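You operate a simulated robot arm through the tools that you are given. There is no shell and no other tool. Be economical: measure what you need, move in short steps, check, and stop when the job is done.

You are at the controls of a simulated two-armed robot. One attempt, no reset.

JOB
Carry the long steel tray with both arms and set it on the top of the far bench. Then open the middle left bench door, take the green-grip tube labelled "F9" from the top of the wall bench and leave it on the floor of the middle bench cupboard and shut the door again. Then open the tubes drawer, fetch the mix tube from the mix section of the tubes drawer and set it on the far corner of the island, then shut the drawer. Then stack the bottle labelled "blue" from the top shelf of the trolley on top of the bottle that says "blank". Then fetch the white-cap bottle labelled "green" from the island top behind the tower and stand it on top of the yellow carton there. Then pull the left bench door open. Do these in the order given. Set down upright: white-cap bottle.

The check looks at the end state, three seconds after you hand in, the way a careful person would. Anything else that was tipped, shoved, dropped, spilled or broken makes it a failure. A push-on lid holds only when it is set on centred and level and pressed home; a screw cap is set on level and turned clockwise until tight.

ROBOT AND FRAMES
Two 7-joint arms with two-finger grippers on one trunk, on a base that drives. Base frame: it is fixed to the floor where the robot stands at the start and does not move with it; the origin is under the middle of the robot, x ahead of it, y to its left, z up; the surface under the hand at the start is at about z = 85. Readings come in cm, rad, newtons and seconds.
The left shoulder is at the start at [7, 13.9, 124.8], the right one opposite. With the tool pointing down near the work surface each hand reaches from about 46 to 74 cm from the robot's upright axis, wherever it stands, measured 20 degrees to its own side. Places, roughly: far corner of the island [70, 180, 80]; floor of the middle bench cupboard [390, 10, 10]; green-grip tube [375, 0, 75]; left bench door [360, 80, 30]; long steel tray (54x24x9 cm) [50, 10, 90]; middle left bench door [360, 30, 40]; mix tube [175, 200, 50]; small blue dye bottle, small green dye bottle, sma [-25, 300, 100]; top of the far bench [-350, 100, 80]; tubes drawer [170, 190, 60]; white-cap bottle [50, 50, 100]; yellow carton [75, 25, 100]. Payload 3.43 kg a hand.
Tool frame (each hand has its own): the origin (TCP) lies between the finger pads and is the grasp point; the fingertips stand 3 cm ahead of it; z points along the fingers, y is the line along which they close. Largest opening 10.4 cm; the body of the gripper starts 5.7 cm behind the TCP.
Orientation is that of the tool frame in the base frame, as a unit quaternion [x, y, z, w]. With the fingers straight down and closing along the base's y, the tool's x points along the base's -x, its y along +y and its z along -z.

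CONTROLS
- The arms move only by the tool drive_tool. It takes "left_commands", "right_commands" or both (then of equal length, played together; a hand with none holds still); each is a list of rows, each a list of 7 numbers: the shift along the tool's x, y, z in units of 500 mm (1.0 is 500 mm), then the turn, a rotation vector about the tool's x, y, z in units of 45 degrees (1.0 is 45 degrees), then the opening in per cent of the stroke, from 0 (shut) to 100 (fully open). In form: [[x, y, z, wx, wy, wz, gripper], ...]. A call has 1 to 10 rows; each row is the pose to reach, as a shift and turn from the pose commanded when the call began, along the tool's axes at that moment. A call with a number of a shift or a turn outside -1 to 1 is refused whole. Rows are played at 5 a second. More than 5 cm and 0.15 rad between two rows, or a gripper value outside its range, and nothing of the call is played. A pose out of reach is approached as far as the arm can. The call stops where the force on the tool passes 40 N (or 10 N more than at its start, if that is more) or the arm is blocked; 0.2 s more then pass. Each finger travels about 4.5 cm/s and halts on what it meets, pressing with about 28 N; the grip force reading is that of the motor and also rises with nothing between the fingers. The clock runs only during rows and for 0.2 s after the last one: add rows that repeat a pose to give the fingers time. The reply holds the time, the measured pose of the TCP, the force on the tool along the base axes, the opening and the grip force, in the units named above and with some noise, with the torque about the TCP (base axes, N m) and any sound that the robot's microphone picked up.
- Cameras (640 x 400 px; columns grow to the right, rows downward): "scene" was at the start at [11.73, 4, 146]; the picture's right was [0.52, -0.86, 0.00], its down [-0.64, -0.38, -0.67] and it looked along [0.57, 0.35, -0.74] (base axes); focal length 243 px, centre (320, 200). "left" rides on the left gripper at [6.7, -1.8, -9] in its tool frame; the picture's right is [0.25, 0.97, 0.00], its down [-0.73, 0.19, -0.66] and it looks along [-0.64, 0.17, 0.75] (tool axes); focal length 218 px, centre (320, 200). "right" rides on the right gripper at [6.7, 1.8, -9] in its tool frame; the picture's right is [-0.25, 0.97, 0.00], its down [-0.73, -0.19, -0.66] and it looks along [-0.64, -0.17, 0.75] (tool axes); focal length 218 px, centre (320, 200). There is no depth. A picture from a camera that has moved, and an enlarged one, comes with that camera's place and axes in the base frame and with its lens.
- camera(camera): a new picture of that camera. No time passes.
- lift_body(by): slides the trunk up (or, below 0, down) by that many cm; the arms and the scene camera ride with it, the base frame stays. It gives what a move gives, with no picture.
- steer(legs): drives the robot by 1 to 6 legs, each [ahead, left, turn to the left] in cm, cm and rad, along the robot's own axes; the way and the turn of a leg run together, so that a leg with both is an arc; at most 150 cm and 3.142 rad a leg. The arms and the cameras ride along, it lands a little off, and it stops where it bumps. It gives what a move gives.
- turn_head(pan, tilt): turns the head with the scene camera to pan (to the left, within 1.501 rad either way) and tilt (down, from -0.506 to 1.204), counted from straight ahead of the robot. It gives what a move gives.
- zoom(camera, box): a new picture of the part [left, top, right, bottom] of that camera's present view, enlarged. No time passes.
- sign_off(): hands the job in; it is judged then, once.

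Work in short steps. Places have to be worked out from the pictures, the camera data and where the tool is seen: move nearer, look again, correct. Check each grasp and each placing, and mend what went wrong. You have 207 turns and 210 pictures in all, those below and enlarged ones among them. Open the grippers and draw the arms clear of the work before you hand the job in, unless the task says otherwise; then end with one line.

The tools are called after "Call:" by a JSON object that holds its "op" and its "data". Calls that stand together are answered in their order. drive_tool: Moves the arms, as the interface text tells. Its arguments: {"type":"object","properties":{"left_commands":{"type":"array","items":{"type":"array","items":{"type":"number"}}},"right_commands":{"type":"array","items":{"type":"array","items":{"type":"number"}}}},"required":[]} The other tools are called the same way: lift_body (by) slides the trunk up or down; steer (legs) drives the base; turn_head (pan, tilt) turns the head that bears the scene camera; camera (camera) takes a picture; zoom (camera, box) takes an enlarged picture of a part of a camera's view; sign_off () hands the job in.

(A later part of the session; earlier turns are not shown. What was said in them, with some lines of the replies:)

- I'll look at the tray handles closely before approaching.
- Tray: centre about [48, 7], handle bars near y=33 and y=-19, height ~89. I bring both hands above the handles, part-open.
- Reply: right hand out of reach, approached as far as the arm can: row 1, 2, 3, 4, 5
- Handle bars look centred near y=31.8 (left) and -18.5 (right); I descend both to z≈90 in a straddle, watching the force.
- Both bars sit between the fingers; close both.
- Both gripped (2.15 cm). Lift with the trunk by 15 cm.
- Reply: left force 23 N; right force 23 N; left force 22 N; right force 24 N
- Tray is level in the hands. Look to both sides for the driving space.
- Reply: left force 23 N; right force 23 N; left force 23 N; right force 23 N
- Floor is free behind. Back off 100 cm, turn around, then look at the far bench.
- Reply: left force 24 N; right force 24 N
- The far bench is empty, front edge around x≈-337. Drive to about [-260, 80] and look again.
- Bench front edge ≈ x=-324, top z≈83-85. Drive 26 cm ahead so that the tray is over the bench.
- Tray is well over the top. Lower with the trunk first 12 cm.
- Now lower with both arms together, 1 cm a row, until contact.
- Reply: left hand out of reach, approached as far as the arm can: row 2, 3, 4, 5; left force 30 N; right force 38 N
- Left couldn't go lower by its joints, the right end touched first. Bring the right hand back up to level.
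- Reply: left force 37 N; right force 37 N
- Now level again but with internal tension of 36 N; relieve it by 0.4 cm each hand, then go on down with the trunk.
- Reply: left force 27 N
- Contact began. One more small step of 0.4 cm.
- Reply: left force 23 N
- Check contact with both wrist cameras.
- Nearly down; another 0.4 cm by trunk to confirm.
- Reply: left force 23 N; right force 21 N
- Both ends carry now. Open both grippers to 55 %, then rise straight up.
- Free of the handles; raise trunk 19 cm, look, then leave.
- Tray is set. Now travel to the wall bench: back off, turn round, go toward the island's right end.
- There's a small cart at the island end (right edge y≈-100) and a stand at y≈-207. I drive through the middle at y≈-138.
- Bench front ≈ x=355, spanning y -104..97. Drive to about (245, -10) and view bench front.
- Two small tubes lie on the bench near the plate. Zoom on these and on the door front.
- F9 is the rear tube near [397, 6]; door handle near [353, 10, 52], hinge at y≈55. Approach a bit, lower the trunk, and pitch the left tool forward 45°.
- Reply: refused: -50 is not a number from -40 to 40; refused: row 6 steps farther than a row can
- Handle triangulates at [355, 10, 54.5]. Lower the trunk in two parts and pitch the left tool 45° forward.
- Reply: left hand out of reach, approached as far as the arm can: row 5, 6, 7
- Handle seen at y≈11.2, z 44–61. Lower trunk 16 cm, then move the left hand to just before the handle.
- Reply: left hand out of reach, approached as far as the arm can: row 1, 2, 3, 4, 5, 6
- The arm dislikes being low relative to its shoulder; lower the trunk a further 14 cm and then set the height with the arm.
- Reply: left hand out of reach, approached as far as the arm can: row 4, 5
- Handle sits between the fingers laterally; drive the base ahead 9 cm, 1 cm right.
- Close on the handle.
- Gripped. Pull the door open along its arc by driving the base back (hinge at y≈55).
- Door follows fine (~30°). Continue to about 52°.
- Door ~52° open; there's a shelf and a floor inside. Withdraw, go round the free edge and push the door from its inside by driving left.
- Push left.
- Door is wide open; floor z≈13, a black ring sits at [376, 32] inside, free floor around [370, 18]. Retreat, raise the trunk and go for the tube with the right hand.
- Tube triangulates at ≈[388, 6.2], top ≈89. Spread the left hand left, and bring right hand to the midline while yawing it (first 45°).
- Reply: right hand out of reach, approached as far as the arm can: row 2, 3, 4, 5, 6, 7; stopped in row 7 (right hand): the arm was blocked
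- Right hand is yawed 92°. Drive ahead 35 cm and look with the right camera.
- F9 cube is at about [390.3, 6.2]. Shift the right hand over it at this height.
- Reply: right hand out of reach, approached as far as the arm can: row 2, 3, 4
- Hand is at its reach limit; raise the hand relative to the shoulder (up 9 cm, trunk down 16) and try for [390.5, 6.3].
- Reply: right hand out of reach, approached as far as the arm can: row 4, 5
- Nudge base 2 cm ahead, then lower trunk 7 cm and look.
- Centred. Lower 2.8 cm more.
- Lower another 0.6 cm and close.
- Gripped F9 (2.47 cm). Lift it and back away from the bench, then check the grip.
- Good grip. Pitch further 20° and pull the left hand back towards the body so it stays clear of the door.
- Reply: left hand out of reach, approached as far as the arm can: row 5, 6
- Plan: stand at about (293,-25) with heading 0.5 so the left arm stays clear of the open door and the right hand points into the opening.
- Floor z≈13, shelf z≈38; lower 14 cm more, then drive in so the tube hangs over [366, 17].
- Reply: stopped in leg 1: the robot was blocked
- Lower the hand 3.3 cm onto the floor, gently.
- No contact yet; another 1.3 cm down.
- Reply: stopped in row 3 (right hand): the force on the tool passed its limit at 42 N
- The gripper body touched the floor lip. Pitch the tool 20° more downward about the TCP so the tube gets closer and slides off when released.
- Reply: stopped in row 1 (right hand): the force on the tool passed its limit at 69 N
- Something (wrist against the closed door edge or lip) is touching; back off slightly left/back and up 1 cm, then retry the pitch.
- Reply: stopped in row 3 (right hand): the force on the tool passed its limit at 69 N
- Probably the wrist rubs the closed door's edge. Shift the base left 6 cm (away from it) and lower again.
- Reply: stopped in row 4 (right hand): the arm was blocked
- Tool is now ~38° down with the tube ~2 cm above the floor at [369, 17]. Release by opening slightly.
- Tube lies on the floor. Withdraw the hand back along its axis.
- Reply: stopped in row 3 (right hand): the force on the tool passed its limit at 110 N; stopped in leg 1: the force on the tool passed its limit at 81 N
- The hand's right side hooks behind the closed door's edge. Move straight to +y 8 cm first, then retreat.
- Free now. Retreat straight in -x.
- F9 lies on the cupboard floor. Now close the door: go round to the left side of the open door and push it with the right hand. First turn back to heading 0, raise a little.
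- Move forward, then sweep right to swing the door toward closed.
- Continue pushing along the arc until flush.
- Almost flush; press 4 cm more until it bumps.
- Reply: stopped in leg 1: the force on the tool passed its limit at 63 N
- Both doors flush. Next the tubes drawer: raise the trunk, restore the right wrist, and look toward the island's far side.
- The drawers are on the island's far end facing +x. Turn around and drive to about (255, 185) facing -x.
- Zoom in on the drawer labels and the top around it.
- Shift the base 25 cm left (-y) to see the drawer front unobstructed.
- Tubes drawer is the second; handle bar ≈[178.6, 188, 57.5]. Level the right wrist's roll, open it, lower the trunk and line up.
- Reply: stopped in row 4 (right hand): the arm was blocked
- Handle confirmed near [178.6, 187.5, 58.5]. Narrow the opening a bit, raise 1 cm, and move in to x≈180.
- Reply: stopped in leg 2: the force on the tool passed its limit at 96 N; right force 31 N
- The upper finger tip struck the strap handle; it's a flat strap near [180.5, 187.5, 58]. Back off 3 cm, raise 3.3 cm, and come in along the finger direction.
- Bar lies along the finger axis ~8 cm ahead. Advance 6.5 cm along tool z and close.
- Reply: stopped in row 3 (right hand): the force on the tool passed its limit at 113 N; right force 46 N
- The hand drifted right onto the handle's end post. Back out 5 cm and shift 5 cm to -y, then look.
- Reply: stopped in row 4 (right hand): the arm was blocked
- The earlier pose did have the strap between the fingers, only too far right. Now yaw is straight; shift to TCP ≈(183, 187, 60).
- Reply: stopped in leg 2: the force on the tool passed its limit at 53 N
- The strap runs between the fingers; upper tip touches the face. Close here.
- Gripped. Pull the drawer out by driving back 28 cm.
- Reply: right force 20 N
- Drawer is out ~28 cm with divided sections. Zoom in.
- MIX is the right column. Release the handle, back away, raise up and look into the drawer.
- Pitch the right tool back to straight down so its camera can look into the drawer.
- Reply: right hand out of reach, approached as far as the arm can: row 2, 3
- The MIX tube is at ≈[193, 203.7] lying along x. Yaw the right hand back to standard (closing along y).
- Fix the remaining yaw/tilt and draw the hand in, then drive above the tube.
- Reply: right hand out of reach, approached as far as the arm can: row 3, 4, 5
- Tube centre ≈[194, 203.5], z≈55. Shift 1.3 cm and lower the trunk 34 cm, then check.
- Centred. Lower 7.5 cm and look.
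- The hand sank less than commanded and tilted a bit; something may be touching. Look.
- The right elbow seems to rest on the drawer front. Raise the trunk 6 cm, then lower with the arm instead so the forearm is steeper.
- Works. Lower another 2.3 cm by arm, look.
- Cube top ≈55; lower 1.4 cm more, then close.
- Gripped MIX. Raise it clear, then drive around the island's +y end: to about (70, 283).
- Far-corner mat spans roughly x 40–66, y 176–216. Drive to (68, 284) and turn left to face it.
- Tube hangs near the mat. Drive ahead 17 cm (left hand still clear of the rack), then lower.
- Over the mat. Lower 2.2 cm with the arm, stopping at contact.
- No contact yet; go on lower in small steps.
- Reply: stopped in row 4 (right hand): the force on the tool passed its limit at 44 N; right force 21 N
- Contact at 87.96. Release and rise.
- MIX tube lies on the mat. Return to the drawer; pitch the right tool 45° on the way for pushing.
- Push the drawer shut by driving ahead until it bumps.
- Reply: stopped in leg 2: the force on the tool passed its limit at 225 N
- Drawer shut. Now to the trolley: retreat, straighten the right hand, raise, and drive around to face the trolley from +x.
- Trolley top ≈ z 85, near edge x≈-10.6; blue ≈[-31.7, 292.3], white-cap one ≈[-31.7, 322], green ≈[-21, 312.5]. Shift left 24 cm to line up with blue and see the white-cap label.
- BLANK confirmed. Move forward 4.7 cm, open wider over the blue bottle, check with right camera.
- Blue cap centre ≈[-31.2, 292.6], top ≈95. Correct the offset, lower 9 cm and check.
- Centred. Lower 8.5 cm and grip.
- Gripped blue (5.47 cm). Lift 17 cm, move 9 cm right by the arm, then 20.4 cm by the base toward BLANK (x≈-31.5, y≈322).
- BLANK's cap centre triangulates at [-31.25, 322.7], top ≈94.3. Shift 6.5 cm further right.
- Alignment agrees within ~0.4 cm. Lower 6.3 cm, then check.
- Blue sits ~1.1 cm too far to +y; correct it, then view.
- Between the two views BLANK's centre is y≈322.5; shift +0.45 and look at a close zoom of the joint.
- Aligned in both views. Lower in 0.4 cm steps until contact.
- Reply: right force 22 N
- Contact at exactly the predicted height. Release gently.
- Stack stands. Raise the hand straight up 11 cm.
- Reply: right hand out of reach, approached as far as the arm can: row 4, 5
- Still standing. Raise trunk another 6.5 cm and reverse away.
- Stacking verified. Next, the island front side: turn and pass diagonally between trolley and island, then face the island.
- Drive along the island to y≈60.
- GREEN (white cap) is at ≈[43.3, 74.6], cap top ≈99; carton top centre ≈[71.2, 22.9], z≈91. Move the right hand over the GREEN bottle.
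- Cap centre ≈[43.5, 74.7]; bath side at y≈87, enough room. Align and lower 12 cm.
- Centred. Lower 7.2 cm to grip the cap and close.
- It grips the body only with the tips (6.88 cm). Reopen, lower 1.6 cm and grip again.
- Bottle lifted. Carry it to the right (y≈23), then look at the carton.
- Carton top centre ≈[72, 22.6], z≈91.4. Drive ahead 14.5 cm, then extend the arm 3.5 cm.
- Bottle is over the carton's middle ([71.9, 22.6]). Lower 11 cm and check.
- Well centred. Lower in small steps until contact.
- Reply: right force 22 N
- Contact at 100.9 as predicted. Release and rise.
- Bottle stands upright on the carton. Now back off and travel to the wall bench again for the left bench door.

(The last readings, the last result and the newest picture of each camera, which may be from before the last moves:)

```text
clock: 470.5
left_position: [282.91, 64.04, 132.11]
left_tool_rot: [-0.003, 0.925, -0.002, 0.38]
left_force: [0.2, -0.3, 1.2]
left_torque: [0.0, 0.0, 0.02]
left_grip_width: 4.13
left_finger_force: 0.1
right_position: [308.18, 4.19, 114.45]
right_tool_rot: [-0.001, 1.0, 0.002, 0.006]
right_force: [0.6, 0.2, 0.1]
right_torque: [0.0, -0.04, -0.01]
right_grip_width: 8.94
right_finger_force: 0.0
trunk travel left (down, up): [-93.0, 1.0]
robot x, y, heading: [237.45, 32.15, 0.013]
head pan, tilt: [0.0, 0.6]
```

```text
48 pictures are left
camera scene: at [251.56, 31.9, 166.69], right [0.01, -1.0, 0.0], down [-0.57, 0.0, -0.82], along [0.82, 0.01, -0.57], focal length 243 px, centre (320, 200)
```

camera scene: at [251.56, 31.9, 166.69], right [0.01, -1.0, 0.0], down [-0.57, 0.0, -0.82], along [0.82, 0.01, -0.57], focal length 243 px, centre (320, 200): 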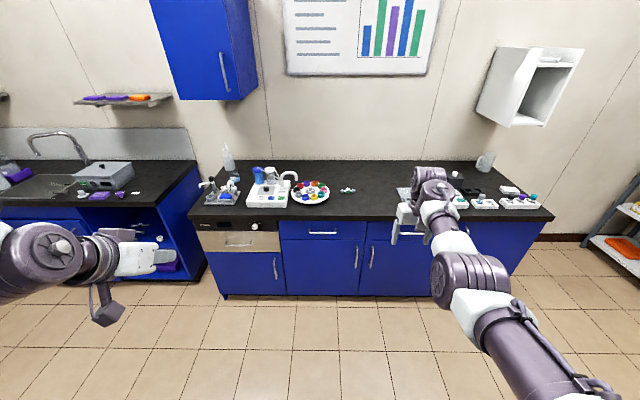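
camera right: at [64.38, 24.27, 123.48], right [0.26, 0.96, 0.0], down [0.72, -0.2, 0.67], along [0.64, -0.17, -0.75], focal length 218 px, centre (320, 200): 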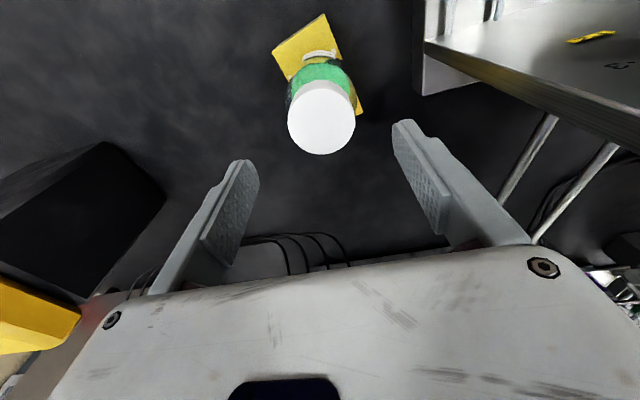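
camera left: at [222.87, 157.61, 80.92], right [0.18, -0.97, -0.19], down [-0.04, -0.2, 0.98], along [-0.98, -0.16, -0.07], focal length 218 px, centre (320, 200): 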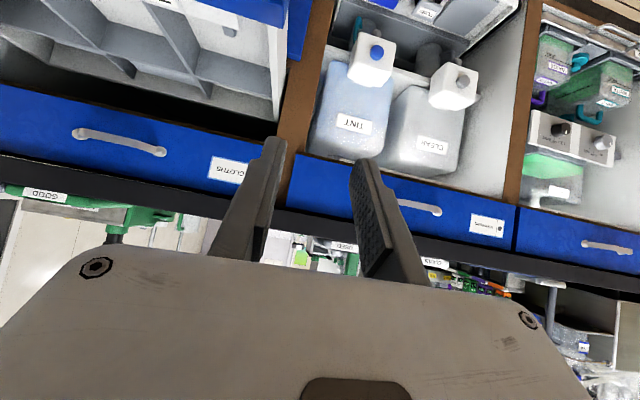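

Left-door handle ≈[354, 62, 42]. Retract the right hand, extend the left forward 14 cm, then lower the trunk.

Call:
{"op": "drive_tool", "data": {"left_commands": [[-0.03, 0, 0.03, 0, 0, 0, 60], [-0.06, 0, 0.06, 0, 0, 0, 60], [-0.09, 0, 0.09, 0, 0, 0, 60], [-0.12, 0, 0.12, 0, 0, 0, 60], [-0.15, 0, 0.15, 0, 0, 0, 60], [-0.18, 0, 0.18, 0, 0, 0, 60], [-0.2, 0, 0.2, 0, 0, 0, 60]], "right_commands": [[0.06, 0.02, 0, 0, 0, 0, 40], [0.12, 0.04, 0, 0, 0, 0, 40], [0.18, 0.06, 0, 0, 0, 0, 40], [0.24, 0.08, 0, 0, 0, 0, 40], [0.3, 0.1, 0, 0, 0, 0, 40], [0.36, 0.12, 0, 0, 0, 0, 40], [0.44, 0.14, 0, 0, 0, 0, 40]]}}

Call:
{"op": "lift_body", "data": {"by": -40}}

Call:
{"op": "lift_body", "data": {"by": -40}}

Call:
{"op": "steer", "data": {"legs": [[34, 0, -0.013]]}}

Call:
{"op": "camera", "data": {"camera": "left"}}

Call:
{"op": "camera", "data": {"camera": "scene"}}

```text
clock: 472.1
left_position: [296.81, 64.38, 132.13]
left_tool_rot: [-0.003, 0.924, -0.003, 0.382]
left_force: [-0.8, 0.2, -0.1]
left_torque: [-0.01, -0.01, 0.02]
left_grip_width: 6.23
left_finger_force: 0.1
right_position: [293.22, 8.01, 104.6]
right_tool_rot: [-0.002, 1.0, 0.0, 0.009]
right_force: [-0.4, 1.2, 0.3]
right_torque: [-0.02, -0.03, 0.01]
right_grip_width: 4.15
right_finger_force: 0.2
right hand out of reach, approached as far as the arm can: row 2, 3, 4, 5, 6, 7
trunk travel left (down, up): [-93.0, 1.0]
robot x, y, heading: [237.88, 32.57, 0.015]
head pan, tilt: [0.0, 0.6]
```

```text
clock: 475.9
left_position: [297.0, 64.4, 91.99]
left_tool_rot: [-0.003, 0.925, -0.002, 0.381]
left_force: [0.2, -0.4, 0.2]
left_torque: [0.04, 0.02, 0.0]
left_grip_width: 6.26
left_finger_force: 0.0
right_position: [293.58, 8.07, 64.64]
right_tool_rot: [-0.002, 1.0, 0.0, 0.007]
right_force: [-1.0, -1.0, 0.2]
right_torque: [0.02, 0.0, -0.02]
right_grip_width: 4.18
right_finger_force: 0.0
trunk travel left (down, up): [-53.0, 41.0]
robot x, y, heading: [238.0, 32.22, 0.012]
head pan, tilt: [0.0, 0.6]
```

```text
clock: 479.7
left_position: [297.01, 64.45, 52.03]
left_tool_rot: [-0.003, 0.925, -0.002, 0.381]
left_force: [0.8, -0.2, 0.4]
left_torque: [0.0, 0.0, -0.01]
left_grip_width: 6.21
left_finger_force: 0.1
right_position: [293.53, 8.04, 24.61]
right_tool_rot: [-0.001, 1.0, 0.0, 0.007]
right_force: [-0.2, 0.6, -0.6]
right_torque: [-0.01, -0.01, -0.03]
right_grip_width: 4.19
right_finger_force: 0.1
trunk travel left (down, up): [-13.0, 81.0]
robot x, y, heading: [237.8, 32.34, 0.012]
head pan, tilt: [0.0, 0.6]
```

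```text
clock: 482.0
left_position: [331.62, 63.66, 52.02]
left_tool_rot: [0.005, 0.925, -0.005, 0.381]
left_force: [-0.5, -0.7, -0.7]
left_torque: [-0.01, -0.02, -0.02]
left_grip_width: 6.22
left_finger_force: 0.0
right_position: [327.22, 7.12, 24.54]
right_tool_rot: [0.008, 1.0, -0.001, 0.006]
right_force: [1.0, -0.9, -0.1]
right_torque: [0.01, 0.01, -0.03]
right_grip_width: 4.16
right_finger_force: 0.0
trunk travel left (down, up): [-13.0, 81.0]
robot x, y, heading: [271.84, 32.19, -0.002]
head pan, tilt: [0.0, 0.6]
```

```text
47 pictures are left
camera left: at [320.61, 61.89, 53.62], right [-0.17, 0.97, -0.18], down [0.06, 0.2, 0.98], along [0.98, 0.15, -0.09], focal length 218 px, centre (320, 200)
```

left: 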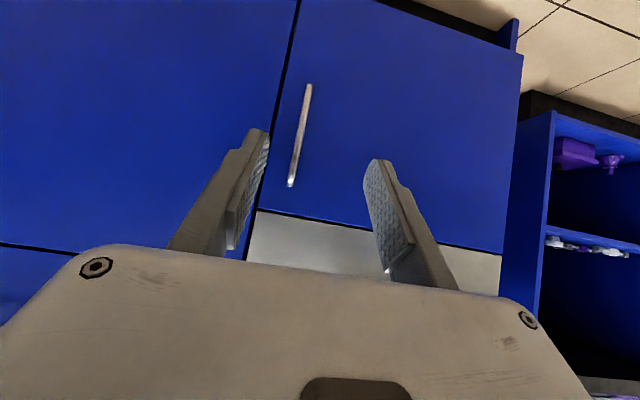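

```text
46 pictures are left
camera scene: at [285.66, 32.13, 86.69], right [-0.01, -1.0, 0.0], down [-0.57, 0.0, -0.82], along [0.82, 0.0, -0.57], focal length 243 px, centre (320, 200)
```

scene: 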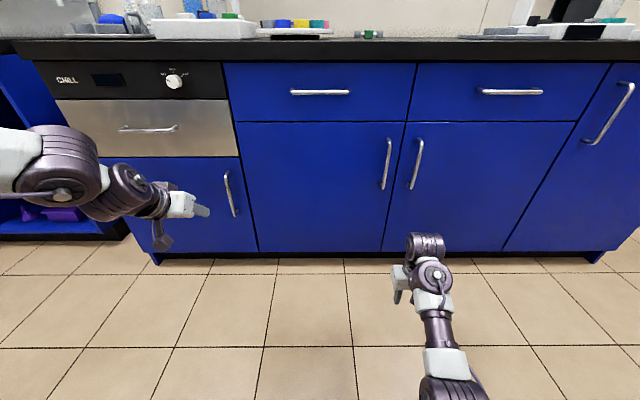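

Handle at y≈61.9, z 33–49. Lower 10 cm, extend the left arm 8 cm ahead and 1.7 cm right.

Call:
{"op": "lift_body", "data": {"by": -10}}

Call:
{"op": "drive_tool", "data": {"left_commands": [[-0.04, -0.012, 0.04, 0, 0, 0, 60], [-0.08, -0.024, 0.08, 0, 0, 0, 60], [-0.113, -0.034, 0.113, 0, 0, 0, 60], [-0.113, -0.034, 0.113, 0, 0, 0, 60]]}}

Call:
{"op": "camera", "data": {"camera": "left"}}

```text
clock: 483.3
left_position: [331.65, 63.47, 41.88]
left_tool_rot: [0.005, 0.925, -0.005, 0.38]
left_force: [0.0, 0.1, -0.5]
left_torque: [-0.04, -0.02, 0.03]
left_grip_width: 6.25
left_finger_force: 0.0
right_position: [327.26, 7.15, 14.6]
right_tool_rot: [0.007, 1.0, 0.0, 0.007]
right_force: [-0.7, -0.6, 0.2]
right_torque: [0.01, 0.02, -0.01]
right_grip_width: 4.15
right_finger_force: 0.0
trunk travel left (down, up): [-3.0, 91.0]
robot x, y, heading: [271.82, 32.33, -0.006]
head pan, tilt: [0.0, 0.6]
```

```text
clock: 484.3
left_position: [339.64, 61.78, 41.92]
left_tool_rot: [0.005, 0.925, -0.006, 0.381]
left_force: [0.7, 0.1, -0.8]
left_torque: [0.01, -0.02, 0.01]
left_grip_width: 6.24
left_finger_force: 0.1
right_position: [327.28, 7.18, 14.57]
right_tool_rot: [0.007, 1.0, 0.0, 0.007]
right_force: [0.7, 0.9, 0.4]
right_torque: [-0.01, 0.01, 0.0]
right_grip_width: 4.17
right_finger_force: 0.1
trunk travel left (down, up): [-3.0, 91.0]
robot x, y, heading: [271.68, 32.05, -0.008]
head pan, tilt: [0.0, 0.6]
```

```text
45 pictures are left
camera left: at [328.53, 60.03, 43.54], right [-0.17, 0.97, -0.18], down [0.06, 0.2, 0.98], along [0.98, 0.15, -0.09], focal length 218 px, centre (320, 200)
```

left: 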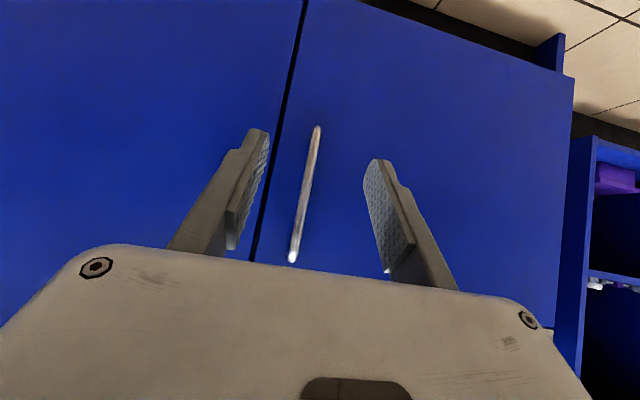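

Aligned. Drive ahead 13.3 cm, then close on the handle.

Call:
{"op": "steer", "data": {"legs": [[13.3, 0, 0.005]]}}

Call:
{"op": "camera", "data": {"camera": "left"}}

Call:
{"op": "drive_tool", "data": {"left_commands": [[0, 0, 0, 0, 0, 0, 30], [0, 0, 0, 0, 0, 0, 0], [0, 0, 0, 0, 0, 0, 0], [0, 0, 0, 0, 0, 0, 0], [0, 0, 0, 0, 0, 0, 0]]}}

```text
clock: 485.6
left_position: [352.77, 62.14, 42.0]
left_tool_rot: [0.002, 0.925, -0.004, 0.381]
left_force: [-0.5, -0.1, 0.0]
left_torque: [0.01, -0.01, 0.04]
left_grip_width: 6.23
left_finger_force: 0.1
right_position: [340.61, 7.51, 14.59]
right_tool_rot: [0.004, 1.0, 0.0, 0.007]
right_force: [0.4, 0.6, 0.6]
right_torque: [0.01, 0.03, 0.01]
right_grip_width: 4.18
right_finger_force: 0.0
trunk travel left (down, up): [-3.0, 91.0]
robot x, y, heading: [285.5, 32.27, -0.001]
head pan, tilt: [0.0, 0.6]
```

```text
44 pictures are left
camera left: at [341.68, 60.31, 43.54], right [-0.17, 0.97, -0.18], down [0.06, 0.2, 0.98], along [0.98, 0.16, -0.09], focal length 218 px, centre (320, 200)
```

left: 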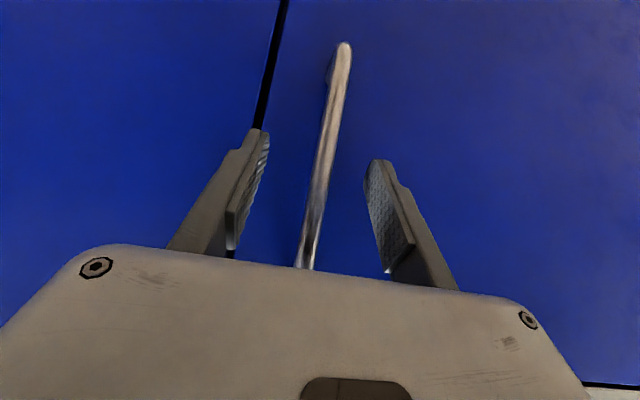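

```text
clock: 486.8
left_position: [352.63, 62.18, 41.83]
left_tool_rot: [0.001, 0.925, -0.003, 0.381]
left_force: [1.1, 7.2, -0.1]
left_torque: [0.31, -0.1, 0.13]
left_grip_width: 1.18
left_finger_force: 45.6
right_position: [340.67, 7.47, 14.56]
right_tool_rot: [0.004, 1.0, 0.0, 0.007]
right_force: [-0.4, -0.3, -0.6]
right_torque: [-0.05, 0.01, 0.0]
right_grip_width: 4.15
right_finger_force: 0.0
trunk travel left (down, up): [-3.0, 91.0]
robot x, y, heading: [285.37, 32.11, -0.002]
head pan, tilt: [0.0, 0.6]
```

Gripped. Pull along the arc (hinge y≈102.5, radius ≈40).

Call:
{"op": "steer", "data": {"legs": [[-7, 1.2, 0], [-6.6, 2.4, 0], [-6.1, 3.6, 0], [-5.4, 4.5, 0], [-4.6, 5.4, 0]]}}

Call:
{"op": "camera", "data": {"camera": "scene"}}

```text
clock: 490.3
left_position: [322.8, 78.79, 41.84]
left_tool_rot: [0.005, 0.926, -0.006, 0.378]
left_force: [-30.5, -24.8, -3.6]
left_torque: [0.27, -0.52, -0.46]
left_grip_width: 1.17
left_finger_force: 44.7
right_position: [310.9, 24.49, 14.62]
right_tool_rot: [0.003, 1.0, 0.001, 0.009]
right_force: [0.7, -0.4, -0.1]
right_torque: [-0.04, -0.02, 0.0]
right_grip_width: 4.14
right_finger_force: 0.0
trunk travel left (down, up): [-3.0, 91.0]
robot x, y, heading: [255.19, 49.29, -0.0]
head pan, tilt: [0.0, 0.6]
```

```text
43 pictures are left
camera scene: at [269.19, 49.14, 76.71], right [0.0, -1.0, 0.0], down [-0.56, 0.0, -0.83], along [0.83, 0.0, -0.56], focal length 243 px, centre (320, 200)
```

scene: 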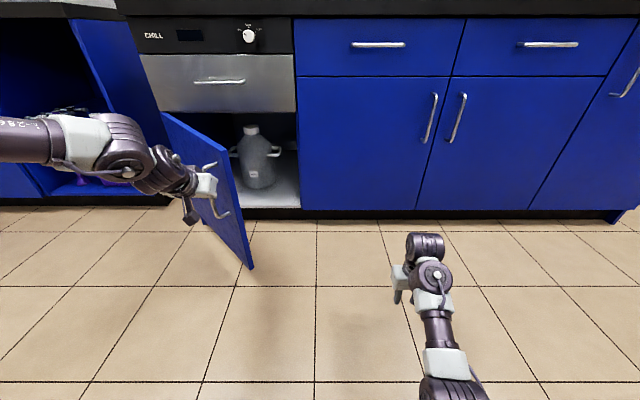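

Open ~50°. Release, go round the free edge and push it wide open from inside.

Call:
{"op": "drive_tool", "data": {"left_commands": [[0, 0, 0, 0, 0, 0, 30], [0, 0, 0, 0, 0, 0, 55], [0, 0, 0, 0, 0, 0, 55]]}}

Call:
{"op": "steer", "data": {"legs": [[-10, 0, 0], [0, -23, 0], [19, 0, 0], [0, 18, 0], [-2, 13, 0]]}}

Call:
{"op": "camera", "data": {"camera": "scene"}}

```text
clock: 491.1
left_position: [322.8, 78.77, 41.71]
left_tool_rot: [0.004, 0.926, -0.006, 0.377]
left_force: [-0.2, 0.0, 0.3]
left_torque: [-0.01, -0.01, -0.03]
left_grip_width: 5.71
left_finger_force: 0.0
right_position: [310.88, 24.53, 14.49]
right_tool_rot: [0.004, 1.0, 0.0, 0.008]
right_force: [0.2, 0.1, 0.3]
right_torque: [-0.02, -0.01, 0.02]
right_grip_width: 4.17
right_finger_force: 0.1
trunk travel left (down, up): [-3.0, 91.0]
robot x, y, heading: [255.61, 49.38, -0.0]
head pan, tilt: [0.0, 0.6]
```

```text
clock: 496.7
left_position: [329.92, 86.78, 41.78]
left_tool_rot: [0.006, 0.926, -0.007, 0.377]
left_force: [0.3, -0.1, 0.3]
left_torque: [0.03, 0.03, 0.06]
left_grip_width: 5.74
left_finger_force: 0.0
right_position: [317.98, 32.4, 14.7]
right_tool_rot: [0.006, 1.0, -0.001, 0.007]
right_force: [0.4, 0.6, -0.5]
right_torque: [0.02, -0.01, 0.03]
right_grip_width: 4.17
right_finger_force: 0.1
trunk travel left (down, up): [-3.0, 91.0]
robot x, y, heading: [262.77, 57.26, -0.003]
head pan, tilt: [0.0, 0.6]
```

```text
42 pictures are left
camera scene: at [276.35, 57.16, 76.69], right [0.0, -1.0, 0.0], down [-0.57, 0.0, -0.82], along [0.82, 0.0, -0.57], focal length 243 px, centre (320, 200)
```

scene: 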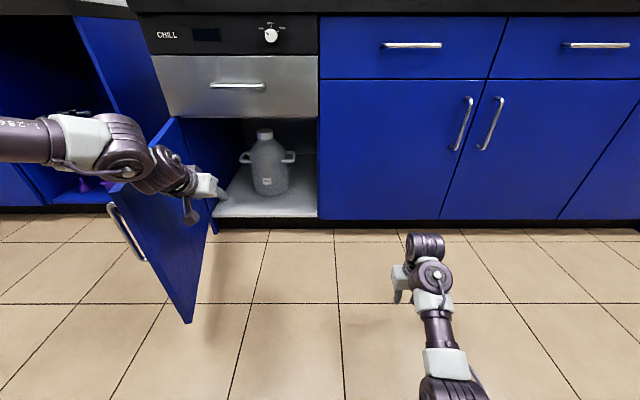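

Push another 6 cm, then retreat straight back and look at everything.

Call:
{"op": "steer", "data": {"legs": [[-1, 6, 0], [-45, 0, 0]]}}

Call:
{"op": "lift_body", "data": {"by": 40}}

Call:
{"op": "camera", "data": {"camera": "scene"}}

```text
clock: 500.0
left_position: [284.08, 92.7, 41.73]
left_tool_rot: [0.005, 0.926, -0.006, 0.377]
left_force: [-0.1, -0.8, -0.6]
left_torque: [0.01, -0.05, -0.01]
left_grip_width: 5.73
left_finger_force: 0.1
right_position: [272.03, 38.3, 14.61]
right_tool_rot: [0.006, 1.0, 0.0, 0.007]
right_force: [0.3, -0.5, 0.2]
right_torque: [-0.03, 0.02, 0.02]
right_grip_width: 4.17
right_finger_force: 0.1
trunk travel left (down, up): [-3.0, 91.0]
robot x, y, heading: [216.7, 63.24, 0.002]
head pan, tilt: [0.0, 0.6]
```

```text
clock: 503.9
left_position: [283.99, 92.78, 81.69]
left_tool_rot: [0.007, 0.926, -0.008, 0.377]
left_force: [-0.7, -0.4, 0.1]
left_torque: [0.0, -0.02, 0.02]
left_grip_width: 5.72
left_finger_force: 0.0
right_position: [272.09, 38.41, 54.5]
right_tool_rot: [0.006, 1.0, 0.0, 0.007]
right_force: [0.4, -0.8, -0.7]
right_torque: [0.03, 0.03, 0.01]
right_grip_width: 4.15
right_finger_force: 0.0
trunk travel left (down, up): [-43.0, 51.0]
robot x, y, heading: [216.66, 63.41, -0.004]
head pan, tilt: [0.0, 0.6]
```

```text
41 pictures are left
camera scene: at [230.32, 63.3, 116.68], right [0.0, -1.0, 0.0], down [-0.57, 0.0, -0.82], along [0.82, 0.0, -0.57], focal length 243 px, centre (320, 200)
```

scene: 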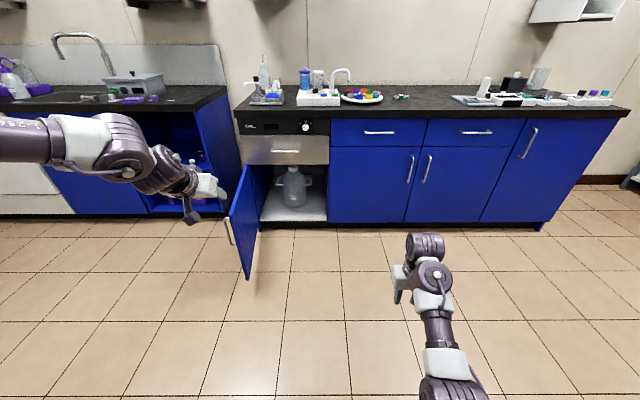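

Left door open, others closed. A last look back at the tubes drawer to confirm it is shut.

Call:
{"op": "turn_head", "data": {"pan": 1.5, "tilt": 0.35}}

Call:
{"op": "camera", "data": {"camera": "scene"}}

```text
clock: 505.4
left_position: [284.03, 92.66, 81.7]
left_tool_rot: [0.006, 0.926, -0.007, 0.377]
left_force: [-0.8, -0.5, 0.1]
left_torque: [-0.03, 0.0, -0.02]
left_grip_width: 5.72
left_finger_force: 0.0
right_position: [271.9, 38.34, 54.57]
right_tool_rot: [0.005, 1.0, 0.0, 0.008]
right_force: [0.5, -0.3, -0.1]
right_torque: [0.02, -0.03, 0.01]
right_grip_width: 4.17
right_finger_force: 0.1
trunk travel left (down, up): [-43.0, 51.0]
robot x, y, heading: [216.51, 63.04, -0.004]
head pan, tilt: [1.499, 0.351]
```

```text
40 pictures are left
camera scene: at [222.18, 72.62, 118.97], right [1.0, -0.08, 0.0], down [-0.03, -0.34, -0.94], along [0.07, 0.94, -0.34], focal length 243 px, centre (320, 200)
```

scene: 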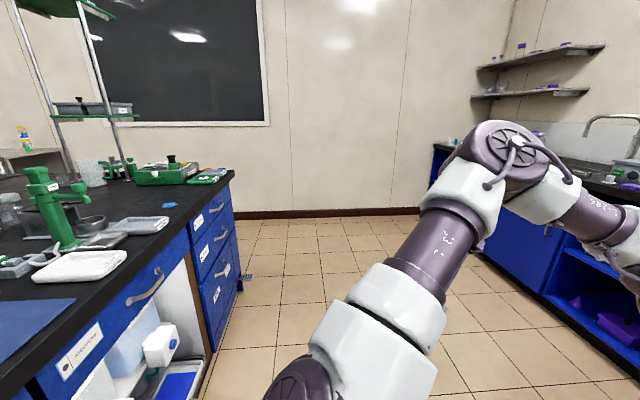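

Call:
{"op": "zoom", "data": {"camera": "scene", "box": [0, 110, 260, 320]}}

```text
1.90 times, centred on (130, 215) of scene
camera zoom: at [222.18, 72.62, 118.97], right [1.0, -0.08, 0.0], down [-0.03, -0.34, -0.94], along [0.07, 0.94, -0.34], focal length 463 px, centre (682, 171)
```

zoom: 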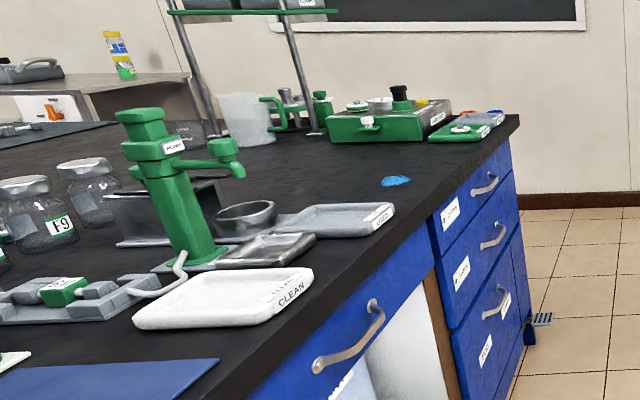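

The drawers are flush, the trolley stack still stands, the arms are clear and the grippers are open. Handing in.

Call:
{"op": "sign_off", "data": {}}

```text
The job is handed in.
```

I did all six steps in the order given and handed the job in: the tray is on the far bench, F9 is on the floor of the middle cupboard with its door shut, the mix tube is on the island's far corner with the drawer shut, blue is stacked on blank, green stands upright on the yellow carton, and the left bench door is open.
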